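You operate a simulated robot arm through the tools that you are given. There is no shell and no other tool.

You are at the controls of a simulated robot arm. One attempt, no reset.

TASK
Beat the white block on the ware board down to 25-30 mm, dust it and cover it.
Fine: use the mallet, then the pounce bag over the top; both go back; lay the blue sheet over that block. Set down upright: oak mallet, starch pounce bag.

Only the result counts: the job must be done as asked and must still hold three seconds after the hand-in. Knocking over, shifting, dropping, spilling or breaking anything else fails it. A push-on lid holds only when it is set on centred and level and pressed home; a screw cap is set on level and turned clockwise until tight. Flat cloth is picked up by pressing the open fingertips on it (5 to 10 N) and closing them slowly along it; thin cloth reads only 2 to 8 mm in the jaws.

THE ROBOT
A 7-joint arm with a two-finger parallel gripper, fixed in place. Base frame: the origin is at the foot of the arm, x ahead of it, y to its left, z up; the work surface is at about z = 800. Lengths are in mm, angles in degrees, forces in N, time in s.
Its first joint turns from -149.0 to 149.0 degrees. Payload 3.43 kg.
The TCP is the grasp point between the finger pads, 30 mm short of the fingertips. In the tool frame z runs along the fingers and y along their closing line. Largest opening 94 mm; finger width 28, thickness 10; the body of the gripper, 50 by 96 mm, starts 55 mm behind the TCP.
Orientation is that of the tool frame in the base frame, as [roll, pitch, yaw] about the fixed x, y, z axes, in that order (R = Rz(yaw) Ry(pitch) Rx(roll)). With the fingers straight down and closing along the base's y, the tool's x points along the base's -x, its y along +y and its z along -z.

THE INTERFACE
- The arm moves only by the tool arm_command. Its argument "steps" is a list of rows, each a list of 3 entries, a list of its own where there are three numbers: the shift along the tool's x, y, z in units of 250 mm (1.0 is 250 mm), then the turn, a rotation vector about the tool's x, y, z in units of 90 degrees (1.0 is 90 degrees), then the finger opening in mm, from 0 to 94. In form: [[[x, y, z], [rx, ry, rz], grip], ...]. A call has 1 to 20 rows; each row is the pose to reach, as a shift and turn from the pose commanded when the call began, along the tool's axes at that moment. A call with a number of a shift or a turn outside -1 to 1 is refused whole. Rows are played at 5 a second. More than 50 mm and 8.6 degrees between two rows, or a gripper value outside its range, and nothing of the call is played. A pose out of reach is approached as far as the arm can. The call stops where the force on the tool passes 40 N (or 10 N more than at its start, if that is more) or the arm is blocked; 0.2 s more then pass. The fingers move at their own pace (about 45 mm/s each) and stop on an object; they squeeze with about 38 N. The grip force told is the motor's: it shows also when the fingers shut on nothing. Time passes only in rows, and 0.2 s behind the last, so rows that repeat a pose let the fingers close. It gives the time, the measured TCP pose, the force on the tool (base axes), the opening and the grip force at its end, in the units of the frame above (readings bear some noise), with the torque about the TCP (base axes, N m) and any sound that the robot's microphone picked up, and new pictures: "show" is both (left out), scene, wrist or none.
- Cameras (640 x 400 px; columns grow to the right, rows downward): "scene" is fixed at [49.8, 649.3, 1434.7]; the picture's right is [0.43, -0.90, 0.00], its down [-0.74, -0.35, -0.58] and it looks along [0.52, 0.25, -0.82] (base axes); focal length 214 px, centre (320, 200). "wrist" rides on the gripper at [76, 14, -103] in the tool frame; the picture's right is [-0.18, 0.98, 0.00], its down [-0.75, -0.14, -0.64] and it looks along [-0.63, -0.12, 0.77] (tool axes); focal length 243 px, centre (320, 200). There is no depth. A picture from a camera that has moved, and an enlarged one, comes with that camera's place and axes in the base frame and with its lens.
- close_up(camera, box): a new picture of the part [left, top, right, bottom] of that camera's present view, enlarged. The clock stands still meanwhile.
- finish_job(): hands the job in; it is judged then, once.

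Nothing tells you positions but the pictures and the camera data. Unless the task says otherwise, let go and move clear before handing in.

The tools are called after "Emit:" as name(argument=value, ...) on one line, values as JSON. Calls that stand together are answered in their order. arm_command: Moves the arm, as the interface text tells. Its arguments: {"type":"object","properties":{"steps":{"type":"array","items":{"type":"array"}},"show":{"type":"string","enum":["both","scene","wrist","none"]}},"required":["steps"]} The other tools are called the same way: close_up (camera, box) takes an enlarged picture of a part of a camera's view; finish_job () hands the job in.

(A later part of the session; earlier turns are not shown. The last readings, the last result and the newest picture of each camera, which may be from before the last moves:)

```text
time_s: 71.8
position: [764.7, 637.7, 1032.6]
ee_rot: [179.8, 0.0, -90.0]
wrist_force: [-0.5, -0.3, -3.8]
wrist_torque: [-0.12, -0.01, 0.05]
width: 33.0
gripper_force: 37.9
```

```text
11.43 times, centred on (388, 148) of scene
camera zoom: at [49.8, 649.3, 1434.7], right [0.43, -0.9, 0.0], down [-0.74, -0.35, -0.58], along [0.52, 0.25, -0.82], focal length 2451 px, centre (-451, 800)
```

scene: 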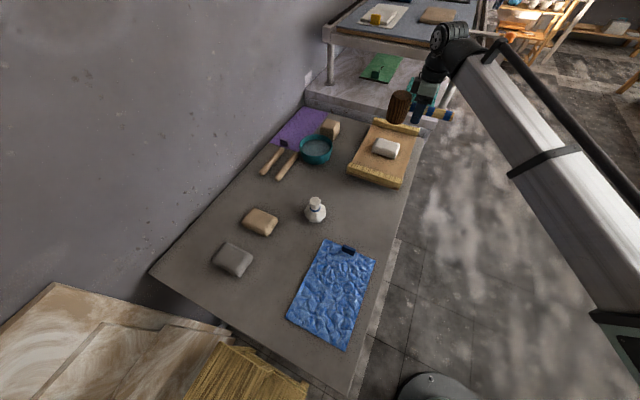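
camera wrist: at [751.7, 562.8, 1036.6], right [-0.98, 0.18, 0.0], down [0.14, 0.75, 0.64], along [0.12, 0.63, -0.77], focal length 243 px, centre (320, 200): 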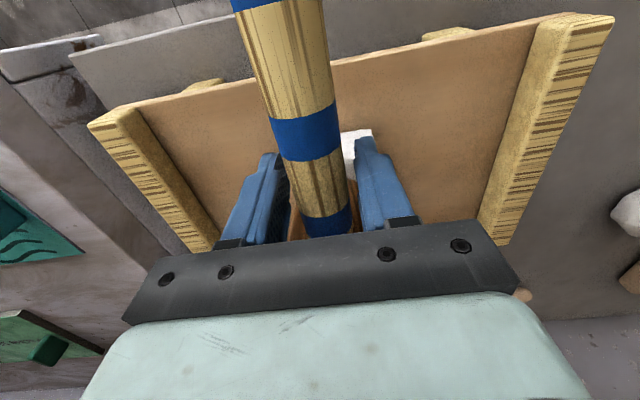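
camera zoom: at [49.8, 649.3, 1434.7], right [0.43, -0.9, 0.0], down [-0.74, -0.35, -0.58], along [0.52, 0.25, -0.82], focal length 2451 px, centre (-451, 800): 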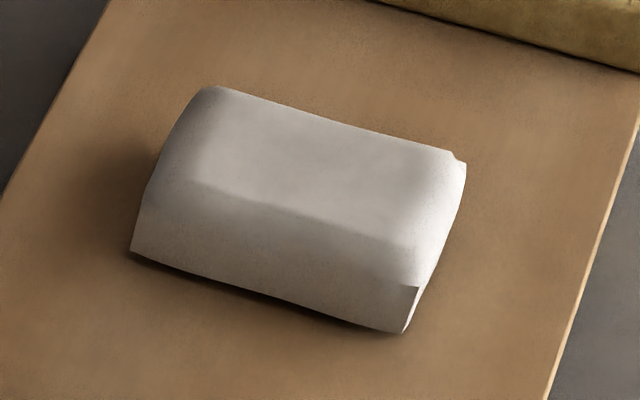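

This close-up is my reference for the block's outline after one blow. Second blow now.

Emit:
arm_command(steps=[[[0, 0, 0.15], [0, 0, 0], 15], [[0, 0, 0.35], [0, 0, 0], 15], [[0, 0, 0.55], [0, 0, 0], 15], [[0, 0, 0.58], [0, 0, 0], 15]], show="none")

Emit:
arm_command(steps=[[[0, 0, -0.1], [-0.004, 0.004, 0], 15], [[0, 0, -0.25], [-0.004, 0.004, 0], 15], [[0, 0, -0.42], [-0.004, 0.004, 0], 15], [[0, 0, -0.42], [-0.004, 0.004, 0], 15]], show="none")

Emit:
close_up(camera="scene", box=[365, 130, 410, 165])

Emit:
close_up(camera="scene", box=[350, 75, 440, 175])

```text
time_s: 72.6
position: [766.3, 636.5, 916.9]
ee_rot: [-179.8, 0.1, -90.0]
wrist_force: [-3.5, -5.4, 15.9]
wrist_torque: [0.4, 0.12, 0.08]
width: 33.0
gripper_force: 37.7
stopped in row 3: the force on the tool passed its limit at 88 N (the readings are from after the stop); the commanded pose is now the measured one
```

```text
time_s: 73.6
position: [766.3, 637.7, 1019.6]
ee_rot: [179.6, -0.3, -90.1]
wrist_force: [0.8, -0.5, -4.5]
wrist_torque: [-0.11, -0.01, 0.01]
width: 32.8
gripper_force: 38.1
```

```text
11.43 times, centred on (388, 148) of scene
camera zoom: at [49.8, 649.3, 1434.7], right [0.43, -0.9, 0.0], down [-0.74, -0.35, -0.58], along [0.52, 0.25, -0.82], focal length 2451 px, centre (-451, 800)
```

zoom: 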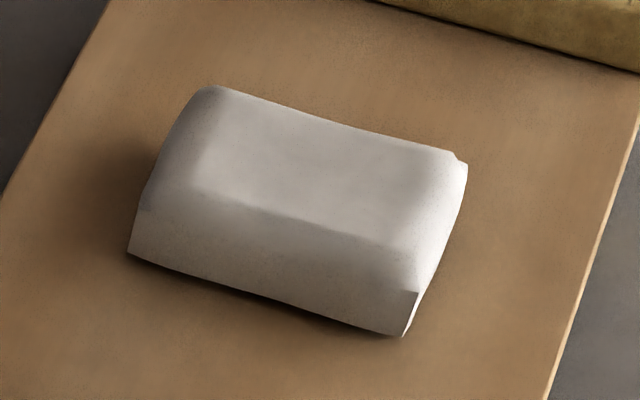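

```text
4.00 times, centred on (395, 125) of scene
camera zoom: at [49.8, 649.3, 1434.7], right [0.43, -0.9, 0.0], down [-0.74, -0.35, -0.58], along [0.52, 0.25, -0.82], focal length 858 px, centre (20, 500)
```

zoom: 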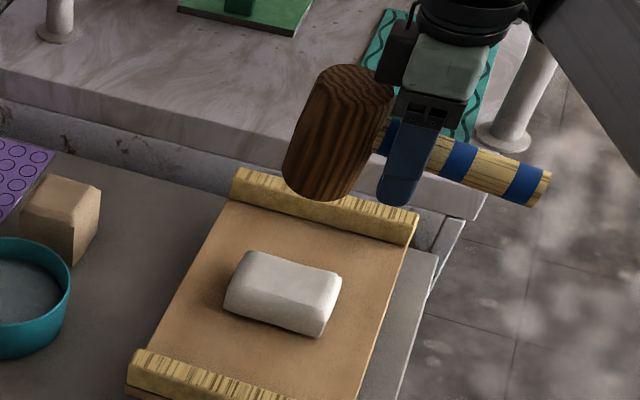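

The second blow worked too: the crease line dropped and the base widened. I'll tilt the hand about 7° to level the face again and strike a third time.

Emit:
arm_command(steps=[[[0, 0, -0.02], [0.002, 0.04, 0], 15], [[0, 0, -0.04], [0.004, 0.08, 0], 15], [[0, 0, -0.04], [0.004, 0.08, 0], 15]], show="none")

Emit:
close_up(camera="scene", box=[370, 75, 440, 130])

```text
time_s: 74.4
position: [767.7, 637.2, 1030.3]
ee_rot: [-180.0, -7.5, -90.1]
wrist_force: [-0.4, -0.8, -4.0]
wrist_torque: [-0.16, 0.01, -0.01]
width: 32.8
gripper_force: 37.8
```

```text
7.27 times, centred on (405, 102) of scene
camera zoom: at [49.8, 649.3, 1434.7], right [0.43, -0.9, 0.0], down [-0.74, -0.35, -0.58], along [0.52, 0.25, -0.82], focal length 1560 px, centre (-298, 909)
```

zoom: 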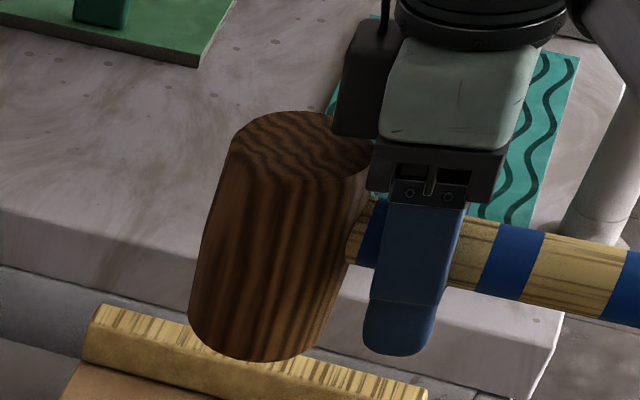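

The face is level within about 2°. I'll strike a third time, correcting the path for the hand's tilt so it stays vertical.

Emit:
arm_command(steps=[[[-0.0234, 0, 0.178], [0, 0, 0], 15], [[-0.0494, 0, 0.375], [0, 0, 0], 15], [[-0.0752, 0, 0.572], [0, 0, 0], 15], [[-0.078, 0, 0.595], [0, 0, 0], 15]], show="none")

Emit:
arm_command(steps=[[[0.013, 0, -0.1], [0, 0, 0], 15], [[0.033, 0, -0.25], [0, 0, 0], 15], [[0.059, 0, -0.45], [0, 0, 0], 15], [[0.059, 0, -0.45], [0, 0, 0], 15]], show="none")

Emit:
close_up(camera="scene", box=[365, 130, 410, 165])

Emit:
close_up(camera="scene", box=[370, 75, 440, 130])

```text
time_s: 75.2
position: [765.9, 635.9, 911.3]
ee_rot: [-179.5, -7.3, -90.2]
wrist_force: [-5.3, -5.4, 33.3]
wrist_torque: [0.95, 0.17, 0.19]
width: 33.0
gripper_force: 37.5
stopped in row 3: the force on the tool passed its limit at 113 N (the readings are from after the stop); the commanded pose is now the measured one
```

```text
refused: row 3 steps farther than a row can; nothing moved
```

```text
11.43 times, centred on (388, 148) of scene
camera zoom: at [49.8, 649.3, 1434.7], right [0.43, -0.9, 0.0], down [-0.74, -0.35, -0.58], along [0.52, 0.25, -0.82], focal length 2451 px, centre (-451, 800)
```

zoom: 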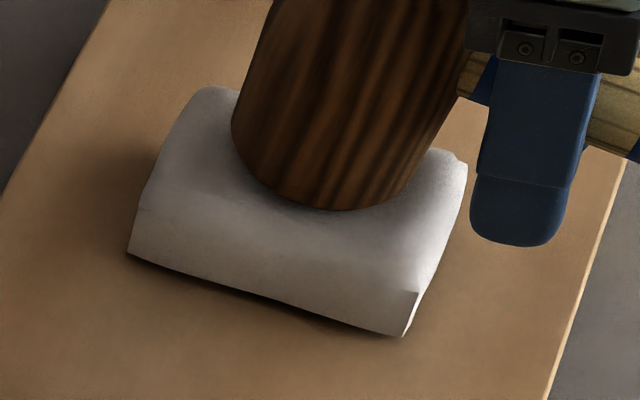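

```text
7.27 times, centred on (405, 102) of scene
camera zoom: at [49.8, 649.3, 1434.7], right [0.43, -0.9, 0.0], down [-0.74, -0.35, -0.58], along [0.52, 0.25, -0.82], focal length 1560 px, centre (-298, 909)
```

zoom: 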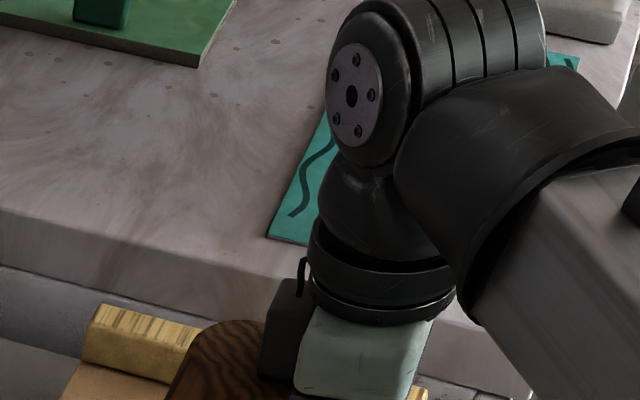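

The third blow peaked at 113 N, and my lift was refused because a row was too long. I'll lift with shorter rows and compare the block.

Emit:
arm_command(steps=[[[0.013, 0, -0.1], [0, 0, 0], 15], [[0.035, 0, -0.27], [0, 0, 0], 15], [[0.059, 0, -0.45], [0, 0, 0], 15], [[0.059, 0, -0.45], [0, 0, 0], 15]], show="none")

Emit:
close_up(camera="scene", box=[365, 130, 410, 165])

Emit:
close_up(camera="scene", box=[370, 75, 440, 130])

```text
time_s: 76.2
position: [766.4, 635.0, 1021.8]
ee_rot: [-179.6, -7.4, -90.2]
wrist_force: [0.0, 0.9, -3.8]
wrist_torque: [-0.13, 0.0, 0.0]
width: 32.9
gripper_force: 38.0
```

```text
11.43 times, centred on (388, 148) of scene
camera zoom: at [49.8, 649.3, 1434.7], right [0.43, -0.9, 0.0], down [-0.74, -0.35, -0.58], along [0.52, 0.25, -0.82], focal length 2451 px, centre (-451, 800)
```

zoom: 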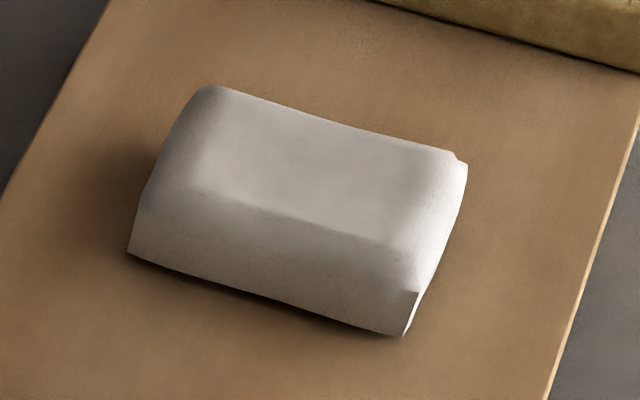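

```text
7.27 times, centred on (405, 102) of scene
camera zoom: at [49.8, 649.3, 1434.7], right [0.43, -0.9, 0.0], down [-0.74, -0.35, -0.58], along [0.52, 0.25, -0.82], focal length 1560 px, centre (-298, 909)
```

zoom: 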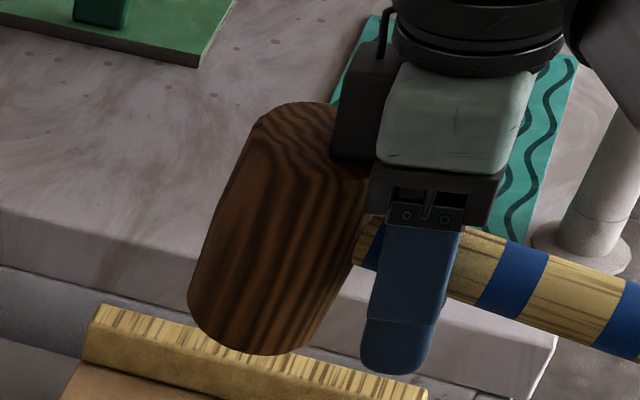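

The third blow left the outline unchanged, though it hit harder. The two that worked came right after a fresh grip with a level, vertical hand. I'll stand the mallet on the block and re-grip the handle at its centre line, a bit farther out.

Emit:
arm_command(steps=[[[-0.018, 0, 0.14], [0, 0.03, 0], 15], [[-0.036, 0, 0.28], [0, 0.053, 0], 15], [[-0.048, 0, 0.37], [0, 0.053, 0], 15], [[-0.0516, 0, 0.397], [0, 0.053, 0], 15], [[-0.0516, 0, 0.397], [0, 0.053, 0], 15]], show="none")

Emit:
close_up(camera="scene", box=[350, 105, 430, 175])

```text
time_s: 77.4
position: [768.7, 635.3, 922.8]
ee_rot: [-179.6, -12.0, -90.2]
wrist_force: [0.5, 0.4, -3.4]
wrist_torque: [-0.12, 0.0, -0.01]
width: 32.9
gripper_force: 37.9
```

```text
5.71 times, centred on (390, 140) of scene
camera zoom: at [49.8, 649.3, 1434.7], right [0.43, -0.9, 0.0], down [-0.74, -0.35, -0.58], along [0.52, 0.25, -0.82], focal length 1226 px, centre (-80, 543)
```

zoom: 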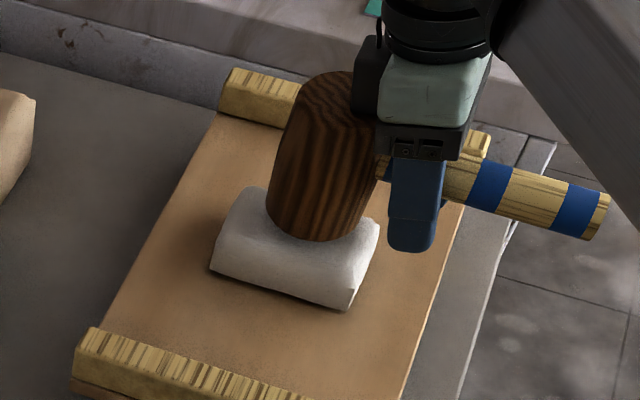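

Not touching yet. I'll lower in small steps until the block takes its weight.

Emit:
arm_command(steps=[[[-0.0033, 0, 0.0157], [0, 0, 0], 15], [[-0.0066, 0, 0.0313], [0, 0, 0], 15], [[-0.0066, 0, 0.0313], [0, 0, 0], 15]], show="none")

Emit:
arm_command(steps=[[[-0.0025, 0, 0.0118], [0, 0, 0], 15], [[-0.0025, 0, 0.0118], [0, 0, 0], 15]], show="none")

```text
time_s: 78.2
position: [767.2, 636.3, 915.5]
ee_rot: [-179.5, -12.1, -90.3]
wrist_force: [1.8, -0.6, 13.0]
wrist_torque: [0.52, 0.15, -0.11]
width: 32.9
gripper_force: 38.2
```

```text
time_s: 78.8
position: [767.3, 635.5, 915.7]
ee_rot: [-179.4, -12.1, -90.4]
wrist_force: [-2.8, -3.8, 12.6]
wrist_torque: [0.33, 0.29, 0.14]
width: 32.9
gripper_force: 37.7
stopped in row 2: the force on the tool passed its limit at 42 N (the readings are from after the stop); the commanded pose is now the measured one
```

It rests on the block. I'll loosen, level the hand, move 15 mm farther out along the handle and re-grip on the handle's centre line.

Emit:
arm_command(steps=[[[0, 0, 0], [0, 0, 0], 42], [[0, 0, 0], [0, 0, 0], 42], [[0.02, 0, -0.005], [0.003, -0.05, 0.002], 42], [[0.045, 0, -0.01], [0.006, -0.1, 0.004], 42], [[0.0645, 0, -0.0149], [0.006, -0.134, 0.004], 42], [[0.0645, 0, -0.0149], [0.006, -0.134, 0.004], 42]], show="wrist")

Emit:
close_up(camera="scene", box=[350, 105, 430, 175])

```text
time_s: 80.2
position: [768.5, 620.7, 921.5]
ee_rot: [-178.8, 0.1, -90.5]
wrist_force: [0.8, -0.5, -0.2]
wrist_torque: [0.01, 0.0, 0.02]
width: 42.6
gripper_force: 0.3
camera wrist: at [751.6, 544.6, 1023.6], right [-0.98, 0.19, -0.02], down [0.13, 0.75, 0.65], along [0.14, 0.63, -0.76], focal length 243 px, centre (320, 200)
```

wrist: 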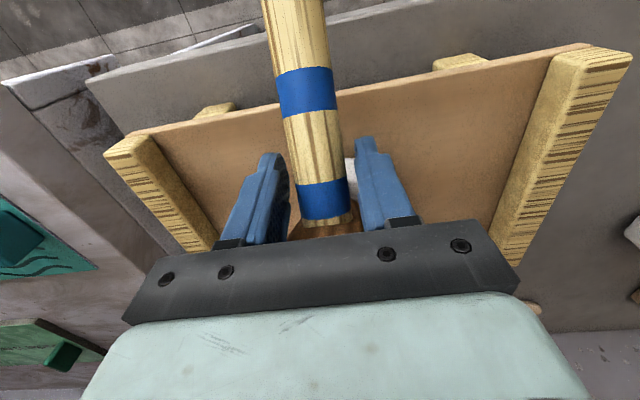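

```text
5.71 times, centred on (390, 140) of scene
camera zoom: at [49.8, 649.3, 1434.7], right [0.43, -0.9, 0.0], down [-0.74, -0.35, -0.58], along [0.52, 0.25, -0.82], focal length 1226 px, centre (-80, 543)
```

zoom: 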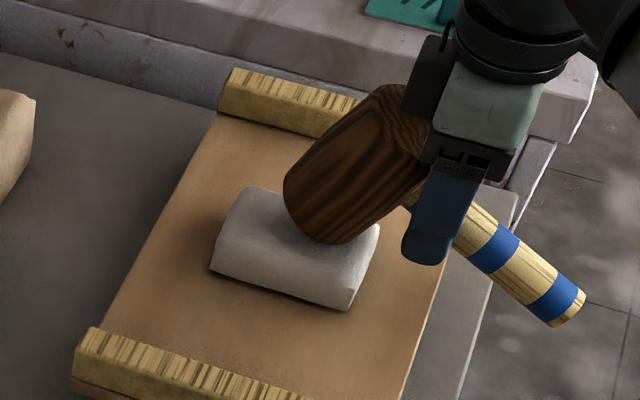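

The mallet is tipping towards its handle after I loosened the grip. I'll close the fingers right away to catch it.

Emit:
arm_command(steps=[[[0, 0, 0.008], [0, 0, 0], 15], [[0, 0, 0.008], [0, 0, 0], 15], [[0, 0, 0.008], [0, 0, 0], 15]])

Emit:
close_up(camera="scene", box=[350, 95, 440, 175])

```text
time_s: 81.0
position: [767.2, 619.9, 920.9]
ee_rot: [-178.8, 0.2, -90.5]
wrist_force: [0.0, -0.4, 13.7]
wrist_torque: [0.69, 0.0, -0.05]
width: 32.4
gripper_force: 37.9
camera wrist: at [751.4, 544.3, 1023.0], right [-0.98, 0.19, -0.02], down [0.13, 0.75, 0.65], along [0.14, 0.63, -0.76], focal length 243 px, centre (320, 200)
```

scene: 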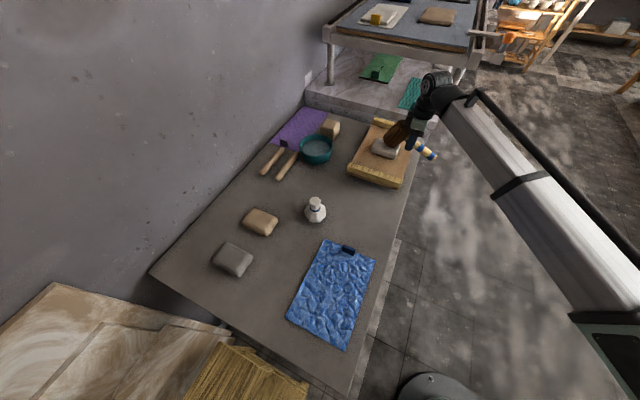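
wrist: 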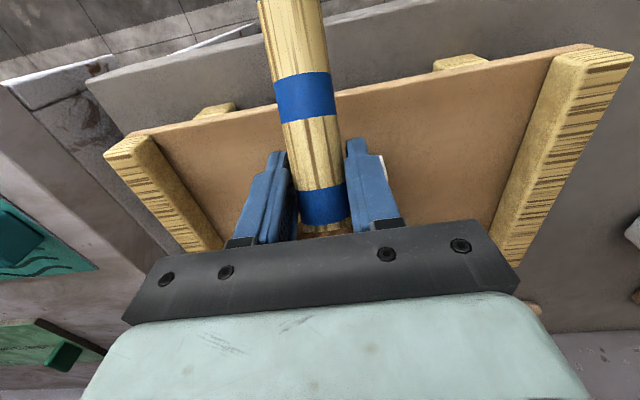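

```text
5.00 times, centred on (395, 135) of scene
camera zoom: at [49.8, 649.3, 1434.7], right [0.43, -0.9, 0.0], down [-0.74, -0.35, -0.58], along [0.52, 0.25, -0.82], focal length 1072 px, centre (-55, 525)
```

zoom: 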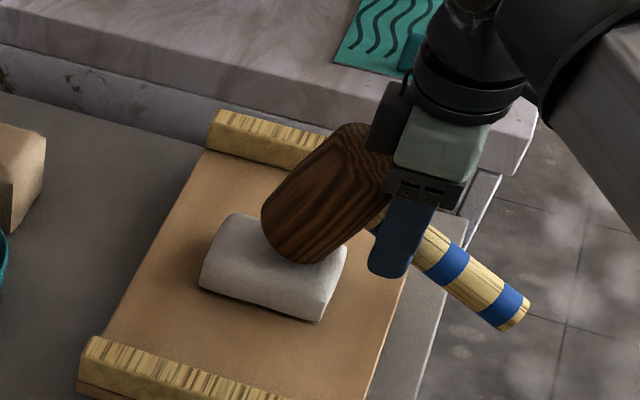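

Caught. The mallet is held by the handle, tilted about 30°. I'll lift it clear and level it by rotating the hand.

Emit:
arm_command(steps=[[[0, 0, -0.06], [0, 0, 0], 15], [[0, 0, -0.2], [-0.006, 0, 0], 15], [[0, 0, -0.36], [-0.013, 0, 0.005], 15], [[0, 0, -0.48], [-0.013, 0, 0.005], 15], [[0, 0, -0.48], [-0.013, 0.09, 0.005], 15], [[0, 0, -0.48], [-0.013, 0.18, 0.005], 15], [[0, 0, -0.48], [-0.013, 0.26, 0.005], 15], [[0, 0, -0.48], [-0.013, 0.26, 0.005], 15]])

Emit:
close_up(camera="scene", box=[360, 60, 450, 140])

Emit:
close_up(camera="scene", box=[365, 130, 410, 165])

```text
time_s: 82.8
position: [772.7, 618.0, 1019.9]
ee_rot: [-178.3, -22.1, -91.2]
wrist_force: [-0.4, 0.4, -3.6]
wrist_torque: [-0.11, 0.04, 0.02]
width: 32.4
gripper_force: 37.6
out of reach, approached as far as the arm can: row 7, 8
camera wrist: at [755.7, 587.1, 1142.7], right [-0.98, 0.18, -0.1], down [0.14, 0.94, 0.32], along [0.15, 0.29, -0.94], focal length 243 px, centre (320, 200)
```

scene: 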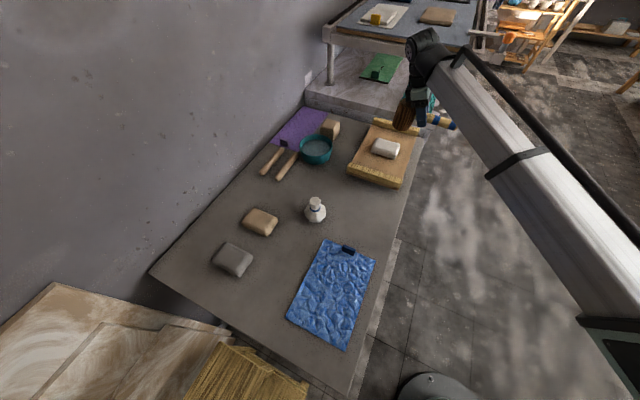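
wrist: 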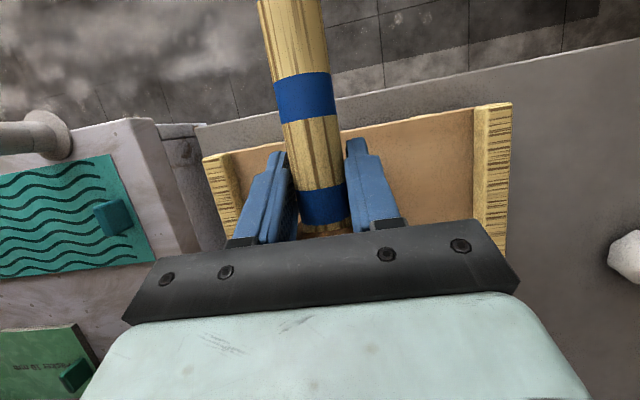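

```text
5.00 times, centred on (405, 100) of scene
camera zoom: at [49.8, 649.3, 1434.7], right [0.43, -0.9, 0.0], down [-0.74, -0.35, -0.58], along [0.52, 0.25, -0.82], focal length 1072 px, centre (-105, 700)
```

zoom: 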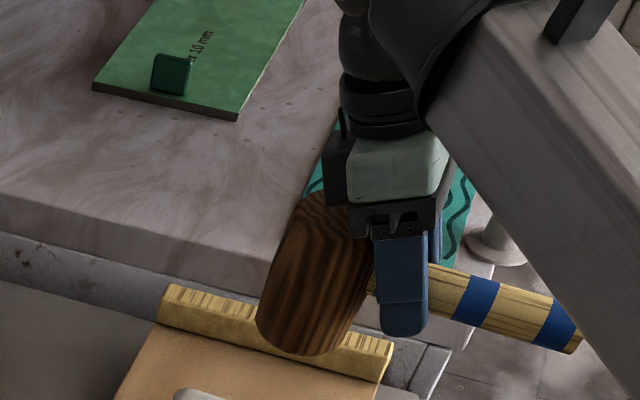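

```text
11.43 times, centred on (388, 148) of scene
camera zoom: at [49.8, 649.3, 1434.7], right [0.43, -0.9, 0.0], down [-0.74, -0.35, -0.58], along [0.52, 0.25, -0.82], focal length 2451 px, centre (-451, 800)
```

zoom: 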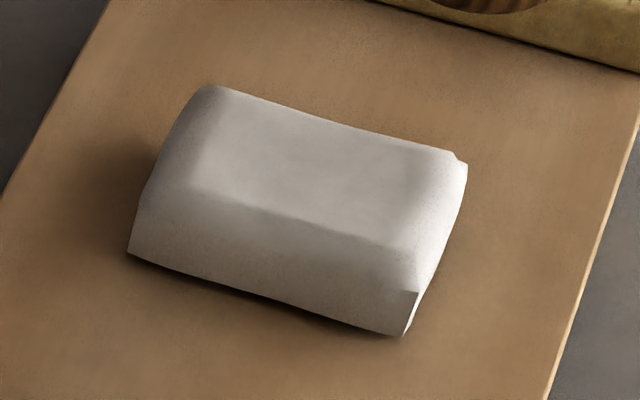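

The block is undisturbed. There is some lettering on the green board on the shelf that may matter, so I'll read it.

Emit:
close_up(camera="scene", box=[355, 45, 410, 85])

Emit:
close_up(camera="wrist", box=[0, 300, 120, 400])

Emit:
close_up(camera="scene", box=[320, 0, 490, 60])

```text
10.00 times, centred on (382, 65) of scene
camera zoom: at [49.8, 649.3, 1434.7], right [0.43, -0.9, 0.0], down [-0.74, -0.35, -0.58], along [0.52, 0.25, -0.82], focal length 2145 px, centre (-305, 1550)
```

zoom: 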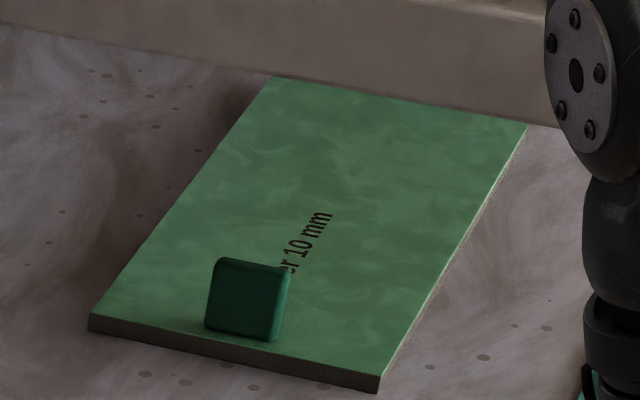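

```text
4.00 times, centred on (60, 350) of wrist
camera zoom: at [755.7, 587.1, 1142.7], right [-0.98, 0.18, -0.1], down [0.14, 0.94, 0.32], along [0.15, 0.29, -0.94], focal length 970 px, centre (1360, -400)
```

zoom: 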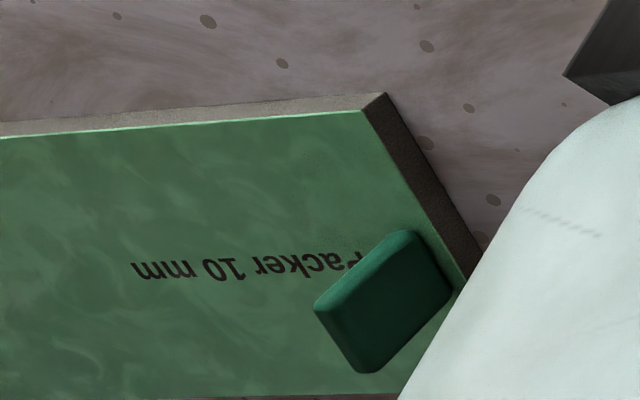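

```text
3.76 times, centred on (405, 30) of scene
camera zoom: at [49.8, 649.3, 1434.7], right [0.43, -0.9, 0.0], down [-0.74, -0.35, -0.58], along [0.52, 0.25, -0.82], focal length 807 px, centre (0, 840)
```

zoom: 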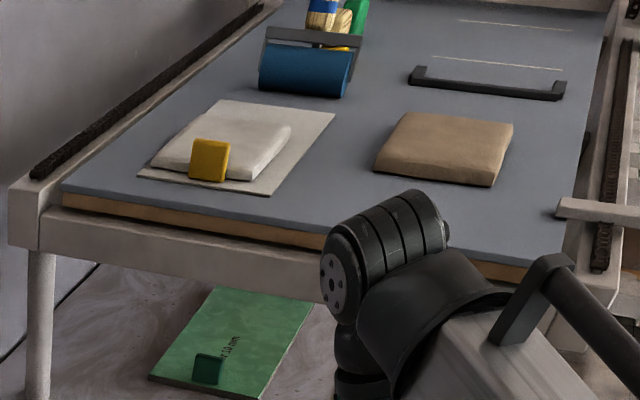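

That only says "Packer 10 mm", which doesn't matter here. The mallet is level again with the hand tilted 22°, so I'll carry it to the flat board area in front of the block to stand it down and re-grip properly.

Emit:
arm_command(steps=[[[0.0, 0.1, 0], [0, 0, 0], 15], [[0.003, 0.2, 0], [0, 0, 0], 15], [[0.005, 0.3, 0], [0, 0, 0], 15], [[0.0075, 0.388, 0], [0, 0, 0], 15], [[0.0075, 0.388, 0], [0, 0, 0], 15], [[0.0075, 0.388, 0], [0, 0, 0], 15]])

Emit:
close_up(camera="scene", box=[340, 75, 440, 165])

```text
time_s: 84.2
position: [688.9, 617.4, 993.8]
ee_rot: [-178.1, -21.6, -91.1]
wrist_force: [0.4, -0.1, -2.7]
wrist_torque: [-0.09, -0.01, 0.02]
width: 32.6
gripper_force: 37.7
out of reach, approached as far as the arm can: row 1, 2, 3, 4, 5, 6
camera wrist: at [670.3, 585.4, 1117.3], right [-0.98, 0.18, -0.1], down [0.14, 0.94, 0.32], along [0.15, 0.3, -0.94], focal length 243 px, centre (320, 200)
```

scene: 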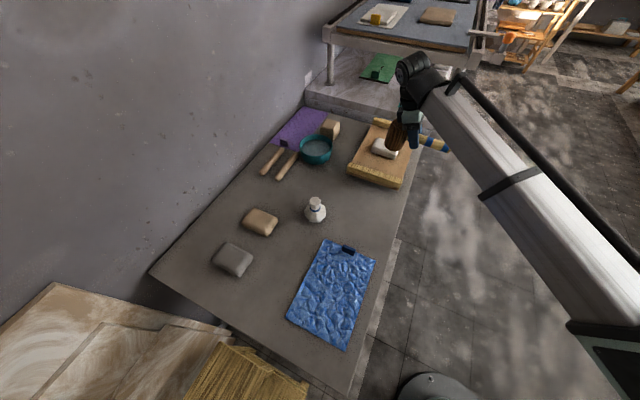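
wrist: 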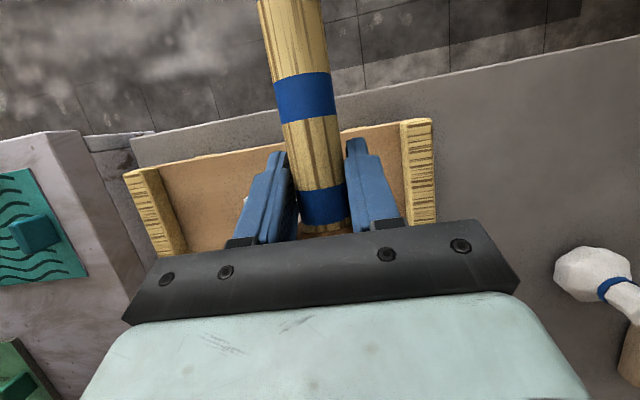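

```text
4.44 times, centred on (390, 120) of scene
camera zoom: at [49.8, 649.3, 1434.7], right [0.43, -0.9, 0.0], down [-0.74, -0.35, -0.58], along [0.52, 0.25, -0.82], focal length 953 px, centre (9, 556)
```

zoom: 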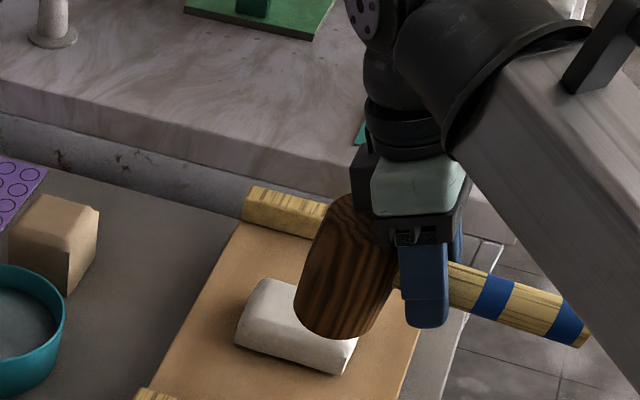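

The tilted hand is at its wrist limit here. I'll lower it while easing the tilt slightly, and see where it settles.

Emit:
arm_command(steps=[[[-0.03, 0, 0.074], [0, -0.02, 0], 15], [[-0.06, 0, 0.148], [0, -0.03, 0], 15], [[-0.06, 0, 0.148], [0, -0.03, 0], 15], [[-0.06, 0, 0.148], [0, -0.03, 0], 15]], show="none")

Emit:
close_up(camera="scene", box=[340, 75, 440, 165])

```text
time_s: 85.2
position: [688.6, 615.9, 952.4]
ee_rot: [-180.0, -20.6, -91.2]
wrist_force: [-0.4, 1.0, -3.4]
wrist_torque: [-0.11, -0.01, 0.0]
width: 32.7
gripper_force: 37.7
```

```text
4.44 times, centred on (390, 120) of scene
camera zoom: at [49.8, 649.3, 1434.7], right [0.43, -0.9, 0.0], down [-0.74, -0.35, -0.58], along [0.52, 0.25, -0.82], focal length 953 px, centre (9, 556)
```

zoom: 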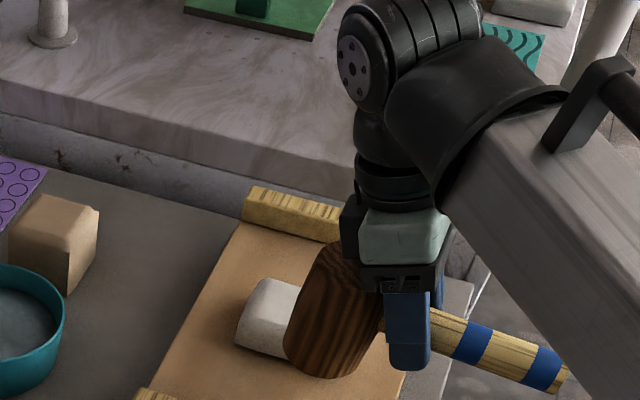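

Now it's within reach. I'll centre it at x=675 and lower it towards the board.

Emit:
arm_command(steps=[[[0, 0.056, 0], [0, 0, 0], 15], [[-0.03, 0.056, 0.08], [0, 0, 0], 15], [[-0.05, 0.056, 0.133], [0, 0, 0], 15], [[-0.0634, 0.056, 0.1685], [0, 0, 0], 15], [[-0.0634, 0.056, 0.1685], [0, 0, 0], 15]], show="none")

Emit:
close_up(camera="scene", box=[340, 85, 440, 185])

```text
time_s: 86.4
position: [673.3, 617.2, 909.3]
ee_rot: [-179.9, -20.6, -91.3]
wrist_force: [0.4, 0.2, -3.5]
wrist_torque: [-0.1, 0.02, 0.01]
width: 32.9
gripper_force: 38.3
```

```text
4.00 times, centred on (390, 135) of scene
camera zoom: at [49.8, 649.3, 1434.7], right [0.43, -0.9, 0.0], down [-0.74, -0.35, -0.58], along [0.52, 0.25, -0.82], focal length 858 px, centre (40, 460)
```

zoom: 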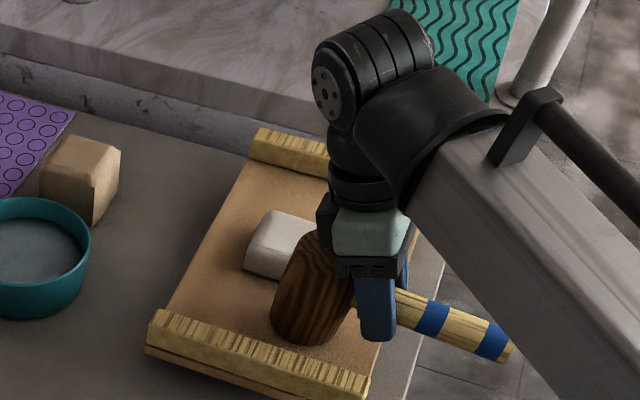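

Close to the board now. Lowering in small steps.

Emit:
arm_command(steps=[[[-0.0042, 0, 0.0112], [0, 0, 0], 15], [[-0.0084, 0, 0.0225], [0, 0, 0], 15], [[-0.0084, 0, 0.0225], [0, 0, 0], 15]], show="none")

Emit:
arm_command(steps=[[[-0.0028, 0, 0.0075], [0, 0, 0], 15], [[-0.0028, 0, 0.0075], [0, 0, 0], 15]], show="none")

Emit:
arm_command(steps=[[[-0.0028, 0, 0.0075], [0, 0, 0], 15], [[-0.0028, 0, 0.0075], [0, 0, 0], 15]], show="none")

```text
time_s: 87.2
position: [673.6, 616.4, 903.2]
ee_rot: [-179.9, -20.6, -91.2]
wrist_force: [0.1, -1.2, -2.7]
wrist_torque: [-0.15, 0.02, 0.0]
width: 32.6
gripper_force: 37.9
```

```text
time_s: 87.8
position: [672.8, 616.3, 903.2]
ee_rot: [-179.8, -20.6, -91.2]
wrist_force: [0.4, 3.2, 17.7]
wrist_torque: [0.72, -0.18, 0.02]
width: 32.7
gripper_force: 38.8
```

```text
time_s: 88.4
position: [671.5, 615.7, 902.0]
ee_rot: [-179.8, -20.7, -91.2]
wrist_force: [-3.1, -3.8, 10.2]
wrist_torque: [0.08, 0.2, 0.07]
width: 32.7
gripper_force: 38.5
stopped in row 2: the force on the tool passed its limit at 40 N (the readings are from after the stop); the commanded pose is now the measured one
```

It's on the board. I'll open a little without moving, then check that it settles flat.

Emit:
arm_command(steps=[[[0, 0, 0], [0, 0, 0], 36], [[0, 0, 0], [0, 0, 0], 40], [[0, 0, 0], [0, 0, 0], 44]], show="none")

Emit:
close_up(camera="scene", box=[340, 105, 420, 185])

```text
time_s: 89.2
position: [673.6, 617.1, 900.7]
ee_rot: [-179.8, -20.7, -91.2]
wrist_force: [-0.1, 0.1, -0.2]
wrist_torque: [0.01, 0.02, -0.02]
width: 44.2
gripper_force: 0.1
```

```text
5.00 times, centred on (380, 145) of scene
camera zoom: at [49.8, 649.3, 1434.7], right [0.43, -0.9, 0.0], down [-0.74, -0.35, -0.58], along [0.52, 0.25, -0.82], focal length 1072 px, centre (20, 475)
```

zoom: 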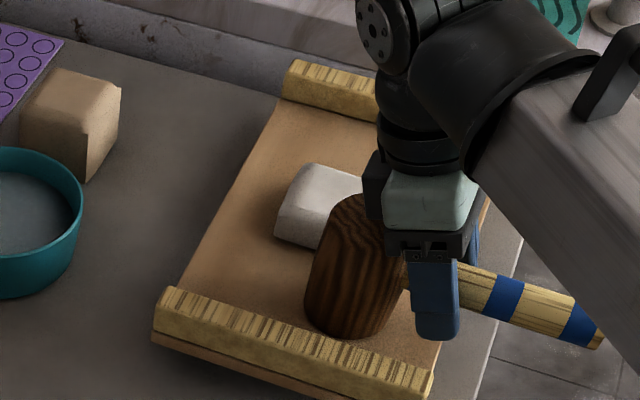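

The mallet stands flat on the board. I'll rise clear of the handle, bring the hand vertical and look.

Emit:
arm_command(steps=[[[0.04, 0, -0.1], [0, 0, 0], 50], [[0.08, 0, -0.2], [0, -0.03, 0.005], 50], [[0.113, 0, -0.3], [0, -0.1, 0.01], 50], [[0.113, 0, -0.3], [0, -0.17, 0.013], 50], [[0.113, 0, -0.3], [0, -0.23, 0.013], 50], [[0.113, 0, -0.3], [0, -0.23, 0.013], 50]])

Emit:
close_up(camera="scene", box=[340, 105, 420, 185])

Emit:
close_up(camera="wrist", box=[200, 0, 440, 200])

```text
time_s: 90.6
position: [672.4, 615.8, 980.3]
ee_rot: [-179.6, 0.1, -92.3]
wrist_force: [-0.1, 0.3, 0.0]
wrist_torque: [-0.01, 0.0, -0.02]
width: 50.2
gripper_force: 0.0
camera wrist: at [655.5, 540.9, 1083.2], right [-0.97, 0.22, -0.01], down [0.17, 0.75, 0.64], along [0.15, 0.63, -0.76], focal length 243 px, centre (320, 200)
```

scene: 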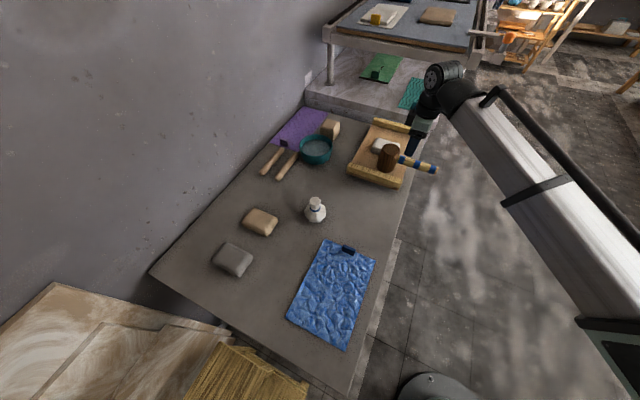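
wrist: 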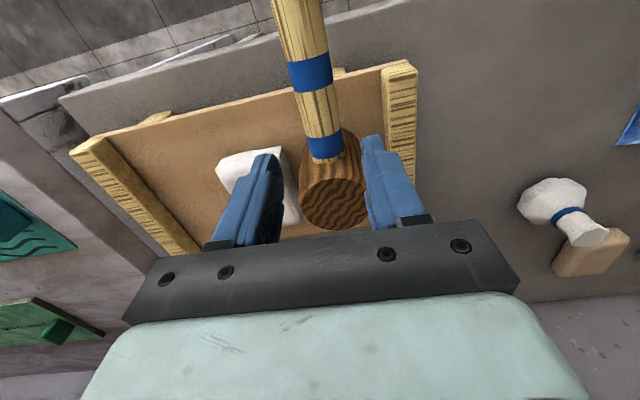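

```text
5.00 times, centred on (380, 145) of scene
camera zoom: at [49.8, 649.3, 1434.7], right [0.43, -0.9, 0.0], down [-0.74, -0.35, -0.58], along [0.52, 0.25, -0.82], focal length 1072 px, centre (20, 475)
```

zoom: 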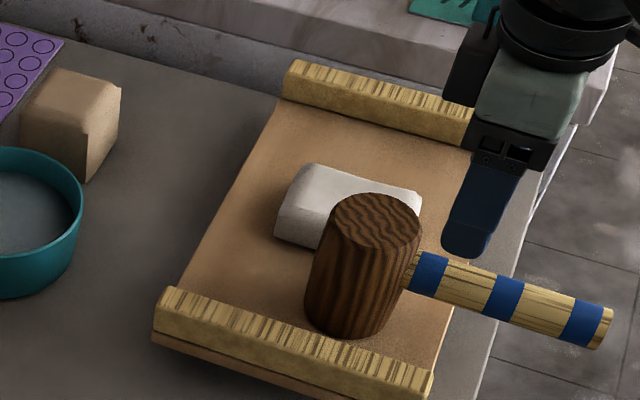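

```text
2.00 times, centred on (320, 100) of wrist
camera zoom: at [655.5, 540.9, 1083.2], right [-0.97, 0.22, -0.01], down [0.17, 0.75, 0.64], along [0.15, 0.63, -0.76], focal length 485 px, centre (320, 400)
```

zoom: 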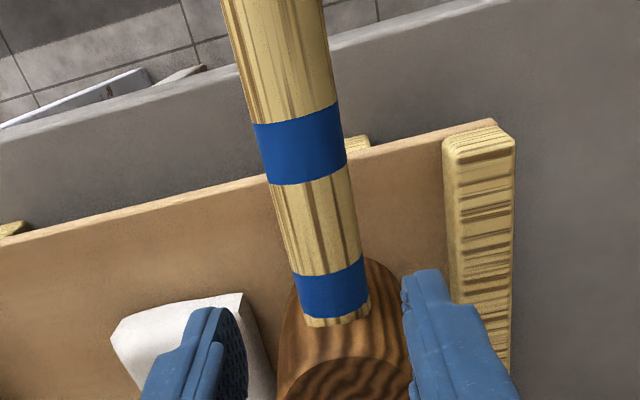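

The mallet stands at (674.5, 675) on the board with its handle straight along -y. I'll re-grip the handle 70 mm from the head axis, centred on it, with the hand vertical.

Emit:
arm_command(steps=[[[0.0427, -0.012, 0.1], [0, 0, -0.0256], 50], [[0.0427, -0.012, 0.25], [0, 0, -0.0256], 50], [[0.0427, -0.012, 0.35], [0, 0, -0.0256], 50], [[0.0427, -0.012, 0.355], [0, 0, -0.0256], 50], [[0.0427, -0.012, 0.355], [0, 0, -0.0256], 30], [[0.0427, -0.012, 0.355], [0, 0, -0.0256], 15], [[0.0427, -0.012, 0.355], [0, 0, -0.0256], 15], [[0.0427, -0.012, 0.355], [0, 0, -0.0256], 15]])

Emit:
close_up(camera="scene", box=[340, 105, 440, 185])

```text
time_s: 92.4
position: [676.1, 606.7, 891.2]
ee_rot: [-179.6, -0.1, -90.0]
wrist_force: [0.0, 0.6, -0.3]
wrist_torque: [-0.11, -0.03, 0.02]
width: 33.0
gripper_force: 38.2
camera wrist: at [661.5, 530.4, 994.1], right [-0.98, 0.18, -0.01], down [0.14, 0.75, 0.64], along [0.12, 0.63, -0.77], focal length 243 px, centre (320, 200)
```

scene: 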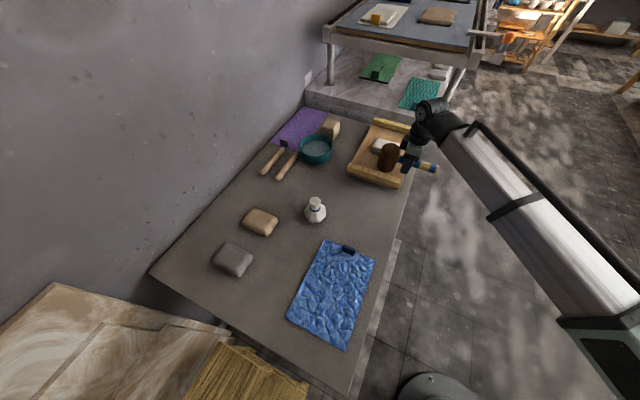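
wrist: 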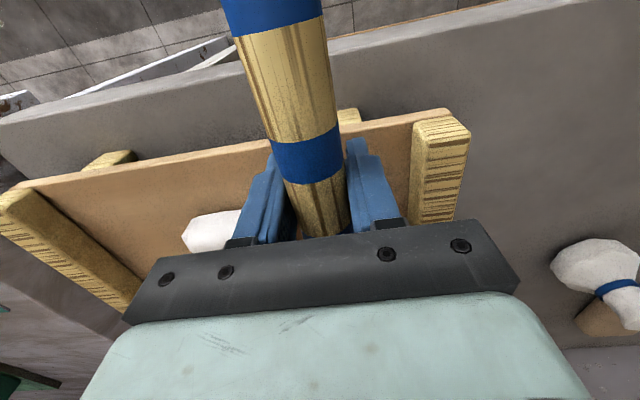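

```text
5.00 times, centred on (390, 145) of scene
camera zoom: at [49.8, 649.3, 1434.7], right [0.43, -0.9, 0.0], down [-0.74, -0.35, -0.58], along [0.52, 0.25, -0.82], focal length 1072 px, centre (-30, 475)
```

zoom: 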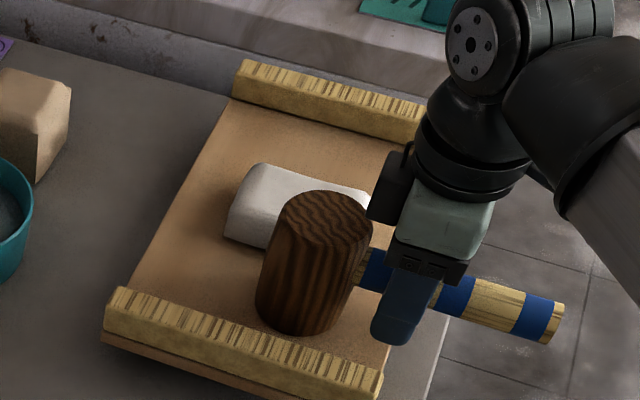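

Gripped at the handle's centre line, with the mallet flat. I'll lift it and carry it so the head is centred over the block.

Emit:
arm_command(steps=[[[0, 0, -0.04], [0, 0, 0], 15], [[0, 0, -0.16], [0, 0, 0], 15], [[0, 0, -0.32], [0, 0, 0], 15], [[0, 0, -0.45], [0, 0, 0], 15], [[-0.03, -0.09, -0.541], [0, 0, 0], 15], [[-0.06, -0.2, -0.541], [0, 0, 0], 15], [[-0.09, -0.3, -0.541], [0, 0, 0], 15], [[-0.114, -0.362, -0.541], [0, 0, 0], 15], [[-0.114, -0.362, -0.541], [0, 0, 0], 15], [[-0.114, -0.362, -0.541], [0, 0, 0], 15]], show="none")

Emit:
close_up(camera="scene", box=[350, 75, 440, 175])

Emit:
close_up(camera="scene", box=[365, 130, 410, 165])

```text
time_s: 94.6
position: [764.2, 633.7, 1026.3]
ee_rot: [-179.6, -0.1, -90.0]
wrist_force: [-0.3, 0.9, -3.5]
wrist_torque: [-0.14, -0.01, 0.02]
width: 33.1
gripper_force: 38.1
```

```text
4.00 times, centred on (395, 125) of scene
camera zoom: at [49.8, 649.3, 1434.7], right [0.43, -0.9, 0.0], down [-0.74, -0.35, -0.58], along [0.52, 0.25, -0.82], focal length 858 px, centre (20, 500)
```

zoom: 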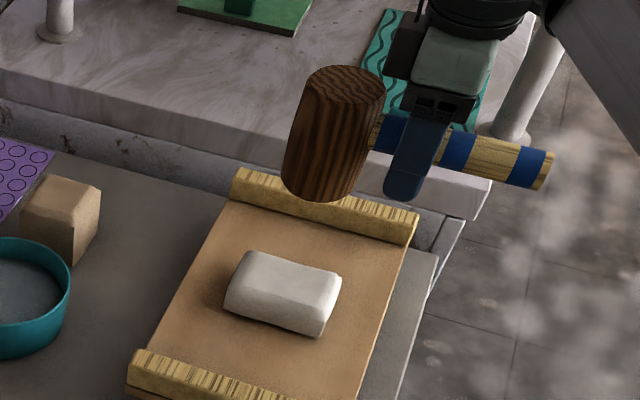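

```text
11.43 times, centred on (388, 148) of scene
camera zoom: at [49.8, 649.3, 1434.7], right [0.43, -0.9, 0.0], down [-0.74, -0.35, -0.58], along [0.52, 0.25, -0.82], focal length 2451 px, centre (-451, 800)
```

zoom: 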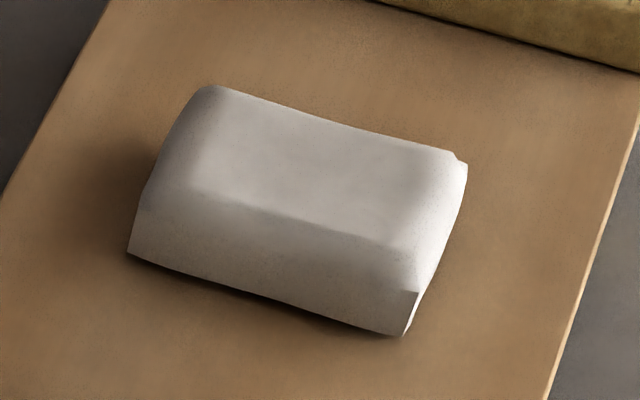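

With this fresh grip I know the offset exactly (TCP 891.2 on the board), so I'll touch the block gently to measure its present height.

Emit:
arm_command(steps=[[[0, 0, 0.15], [0, 0, 0], 15], [[0, 0, 0.3], [0, 0, 0], 15], [[0, 0, 0.38], [0, 0, 0], 15], [[0, 0, 0.392], [0, 0, 0], 15], [[0, 0, 0.392], [0, 0, 0], 15]], show="none")

Emit:
arm_command(steps=[[[0, 0, 0.004], [0, 0, 0], 15], [[0, 0, 0.004], [0, 0, 0], 15]], show="none")

Emit:
arm_command(steps=[[[0, 0, 0.004], [0, 0, 0], 15], [[0, 0, 0.004], [0, 0, 0], 15]], show="none")

Emit:
arm_command(steps=[[[0, 0, 0.004], [0, 0, 0], 15], [[0, 0, 0.004], [0, 0, 0], 15]], show="none")

```text
time_s: 95.8
position: [764.4, 632.5, 929.7]
ee_rot: [-179.6, 0.0, -90.0]
wrist_force: [0.4, -0.4, -2.9]
wrist_torque: [-0.15, 0.04, -0.01]
width: 32.9
gripper_force: 38.1
```

```text
time_s: 96.4
position: [765.5, 634.8, 927.6]
ee_rot: [-179.6, 0.1, -90.0]
wrist_force: [-0.7, 0.3, -4.0]
wrist_torque: [-0.15, 0.0, 0.03]
width: 33.0
gripper_force: 38.3
```

```text
time_s: 97.0
position: [767.0, 633.8, 928.1]
ee_rot: [-179.6, -0.1, -89.9]
wrist_force: [0.4, -0.9, -3.5]
wrist_torque: [-0.16, 0.02, 0.02]
width: 33.1
gripper_force: 38.3
```

```text
time_s: 97.6
position: [765.4, 634.5, 926.1]
ee_rot: [-179.5, 0.0, -90.0]
wrist_force: [0.3, 0.6, -3.9]
wrist_torque: [-0.18, 0.0, -0.02]
width: 32.7
gripper_force: 38.4
```

Still free at about 925.5. Continuing.

Emit:
arm_command(steps=[[[0, 0, 0.004], [0, 0, 0], 15], [[0, 0, 0.004], [0, 0, 0], 15]], show="none")

Emit:
arm_command(steps=[[[0, 0, 0.004], [0, 0, 0], 15], [[0, 0, 0.004], [0, 0, 0], 15]], show="none")

Emit:
arm_command(steps=[[[0, 0, 0.004], [0, 0, 0], 15], [[0, 0, 0.004], [0, 0, 0], 15]], show="none")

```text
time_s: 98.2
position: [765.3, 634.0, 925.3]
ee_rot: [-179.6, -0.1, -90.0]
wrist_force: [0.2, -0.2, -3.8]
wrist_torque: [-0.14, 0.02, 0.0]
width: 32.9
gripper_force: 38.2
```

```text
time_s: 98.8
position: [765.6, 635.0, 924.4]
ee_rot: [-179.5, 0.0, -90.0]
wrist_force: [1.0, -0.2, -3.0]
wrist_torque: [-0.15, 0.03, 0.03]
width: 32.9
gripper_force: 38.0
```

```text
time_s: 99.4
position: [765.8, 634.1, 924.0]
ee_rot: [-179.7, 0.0, -90.1]
wrist_force: [0.3, -0.2, -2.3]
wrist_torque: [-0.11, -0.03, -0.03]
width: 32.9
gripper_force: 38.5
```

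The force and torque are just starting to change. One more millimetre.

Emit:
arm_command(steps=[[[0, 0, 0.004], [0, 0, 0], 15], [[0, 0, 0.004], [0, 0, 0], 15]], show="none")

```text
time_s: 100.0
position: [765.1, 633.9, 923.9]
ee_rot: [-179.6, 0.1, -90.0]
wrist_force: [0.0, -2.8, 7.3]
wrist_torque: [0.51, 0.01, 0.04]
width: 33.0
gripper_force: 37.7
```

Contact at TCP of about 923.5, so the block is about 32 mm now; the blows took off roughly 2.5 mm. I'll lift 104 mm and repeat the first handle blow exactly.

Emit:
arm_command(steps=[[[0, 0, -0.1], [0, 0, 0], 15], [[0, 0, -0.26], [0, 0, 0], 15], [[0, 0, -0.42], [0, 0, 0], 15], [[0, 0, -0.42], [0, 0, 0], 15], [[0, 0, -0.42], [0, 0, 0], 15]], show="none")

Emit:
arm_command(steps=[[[0, 0, 0.15], [0, 0, 0], 15], [[0, 0, 0.35], [0, 0, 0], 15], [[0, 0, 0.54], [0, 0, 0], 15], [[0, 0, 0.54], [0, 0, 0], 15]], show="none")

Emit:
close_up(camera="scene", box=[365, 130, 410, 165])

```text
time_s: 101.2
position: [763.9, 634.3, 1027.8]
ee_rot: [-179.7, 0.0, -90.0]
wrist_force: [0.6, -0.3, -3.0]
wrist_torque: [-0.16, -0.03, 0.01]
width: 33.1
gripper_force: 38.1
```

```text
time_s: 102.0
position: [767.7, 631.9, 905.1]
ee_rot: [-179.3, 0.4, -90.1]
wrist_force: [-3.5, -6.4, 25.6]
wrist_torque: [0.93, 0.1, 0.14]
width: 32.7
gripper_force: 38.1
stopped in row 4: the force on the tool passed its limit at 90 N (the readings are from after the stop); the commanded pose is now the measured one
```

```text
11.43 times, centred on (388, 148) of scene
camera zoom: at [49.8, 649.3, 1434.7], right [0.43, -0.9, 0.0], down [-0.74, -0.35, -0.58], along [0.52, 0.25, -0.82], focal length 2451 px, centre (-451, 800)
```

zoom: 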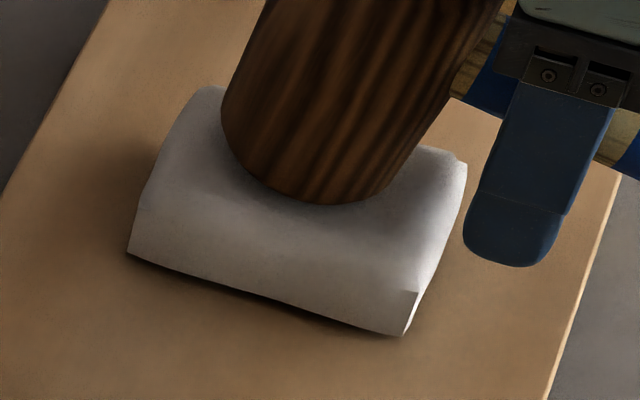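

No visible change this time, though the conditions were nearly the same. The mallet is now tilted in the grip, so I'll lift and look before the next blow, which I'll make with the face's edge.

Emit:
arm_command(steps=[[[0, 0, -0.1], [-0.004, 0.004, 0], 15], [[0, 0, -0.27], [-0.004, 0.004, 0], 15], [[0, 0, -0.44], [-0.004, 0.004, 0], 15], [[0, 0, -0.48], [-0.004, 0.004, 0], 15], [[0, 0, -0.48], [-0.004, 0.004, 0], 15]], show="none")

Emit:
close_up(camera="scene", box=[365, 130, 410, 165])

Emit:
close_up(camera="scene", box=[370, 75, 440, 130])

```text
time_s: 103.2
position: [765.5, 633.0, 1021.8]
ee_rot: [-179.7, -0.1, -90.1]
wrist_force: [-0.1, -0.2, -2.9]
wrist_torque: [-0.14, 0.02, 0.0]
width: 33.0
gripper_force: 38.0
```

```text
11.43 times, centred on (388, 148) of scene
camera zoom: at [49.8, 649.3, 1434.7], right [0.43, -0.9, 0.0], down [-0.74, -0.35, -0.58], along [0.52, 0.25, -0.82], focal length 2451 px, centre (-451, 800)
```

zoom: 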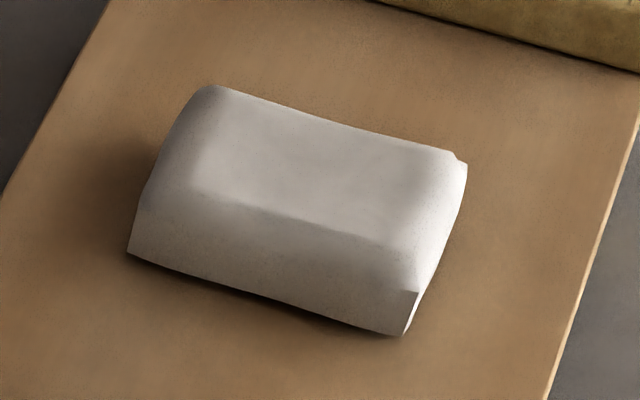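

```text
7.27 times, centred on (405, 102) of scene
camera zoom: at [49.8, 649.3, 1434.7], right [0.43, -0.9, 0.0], down [-0.74, -0.35, -0.58], along [0.52, 0.25, -0.82], focal length 1560 px, centre (-298, 909)
```

zoom: 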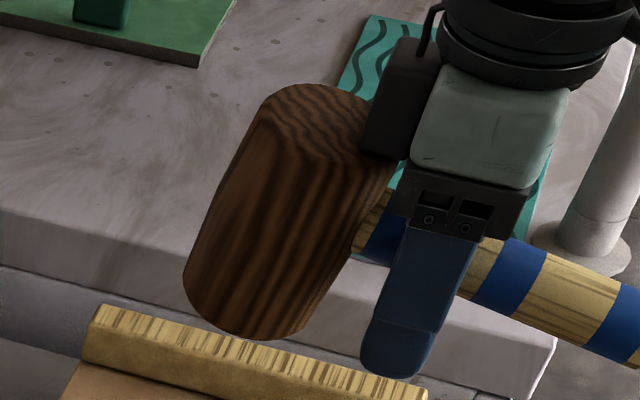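

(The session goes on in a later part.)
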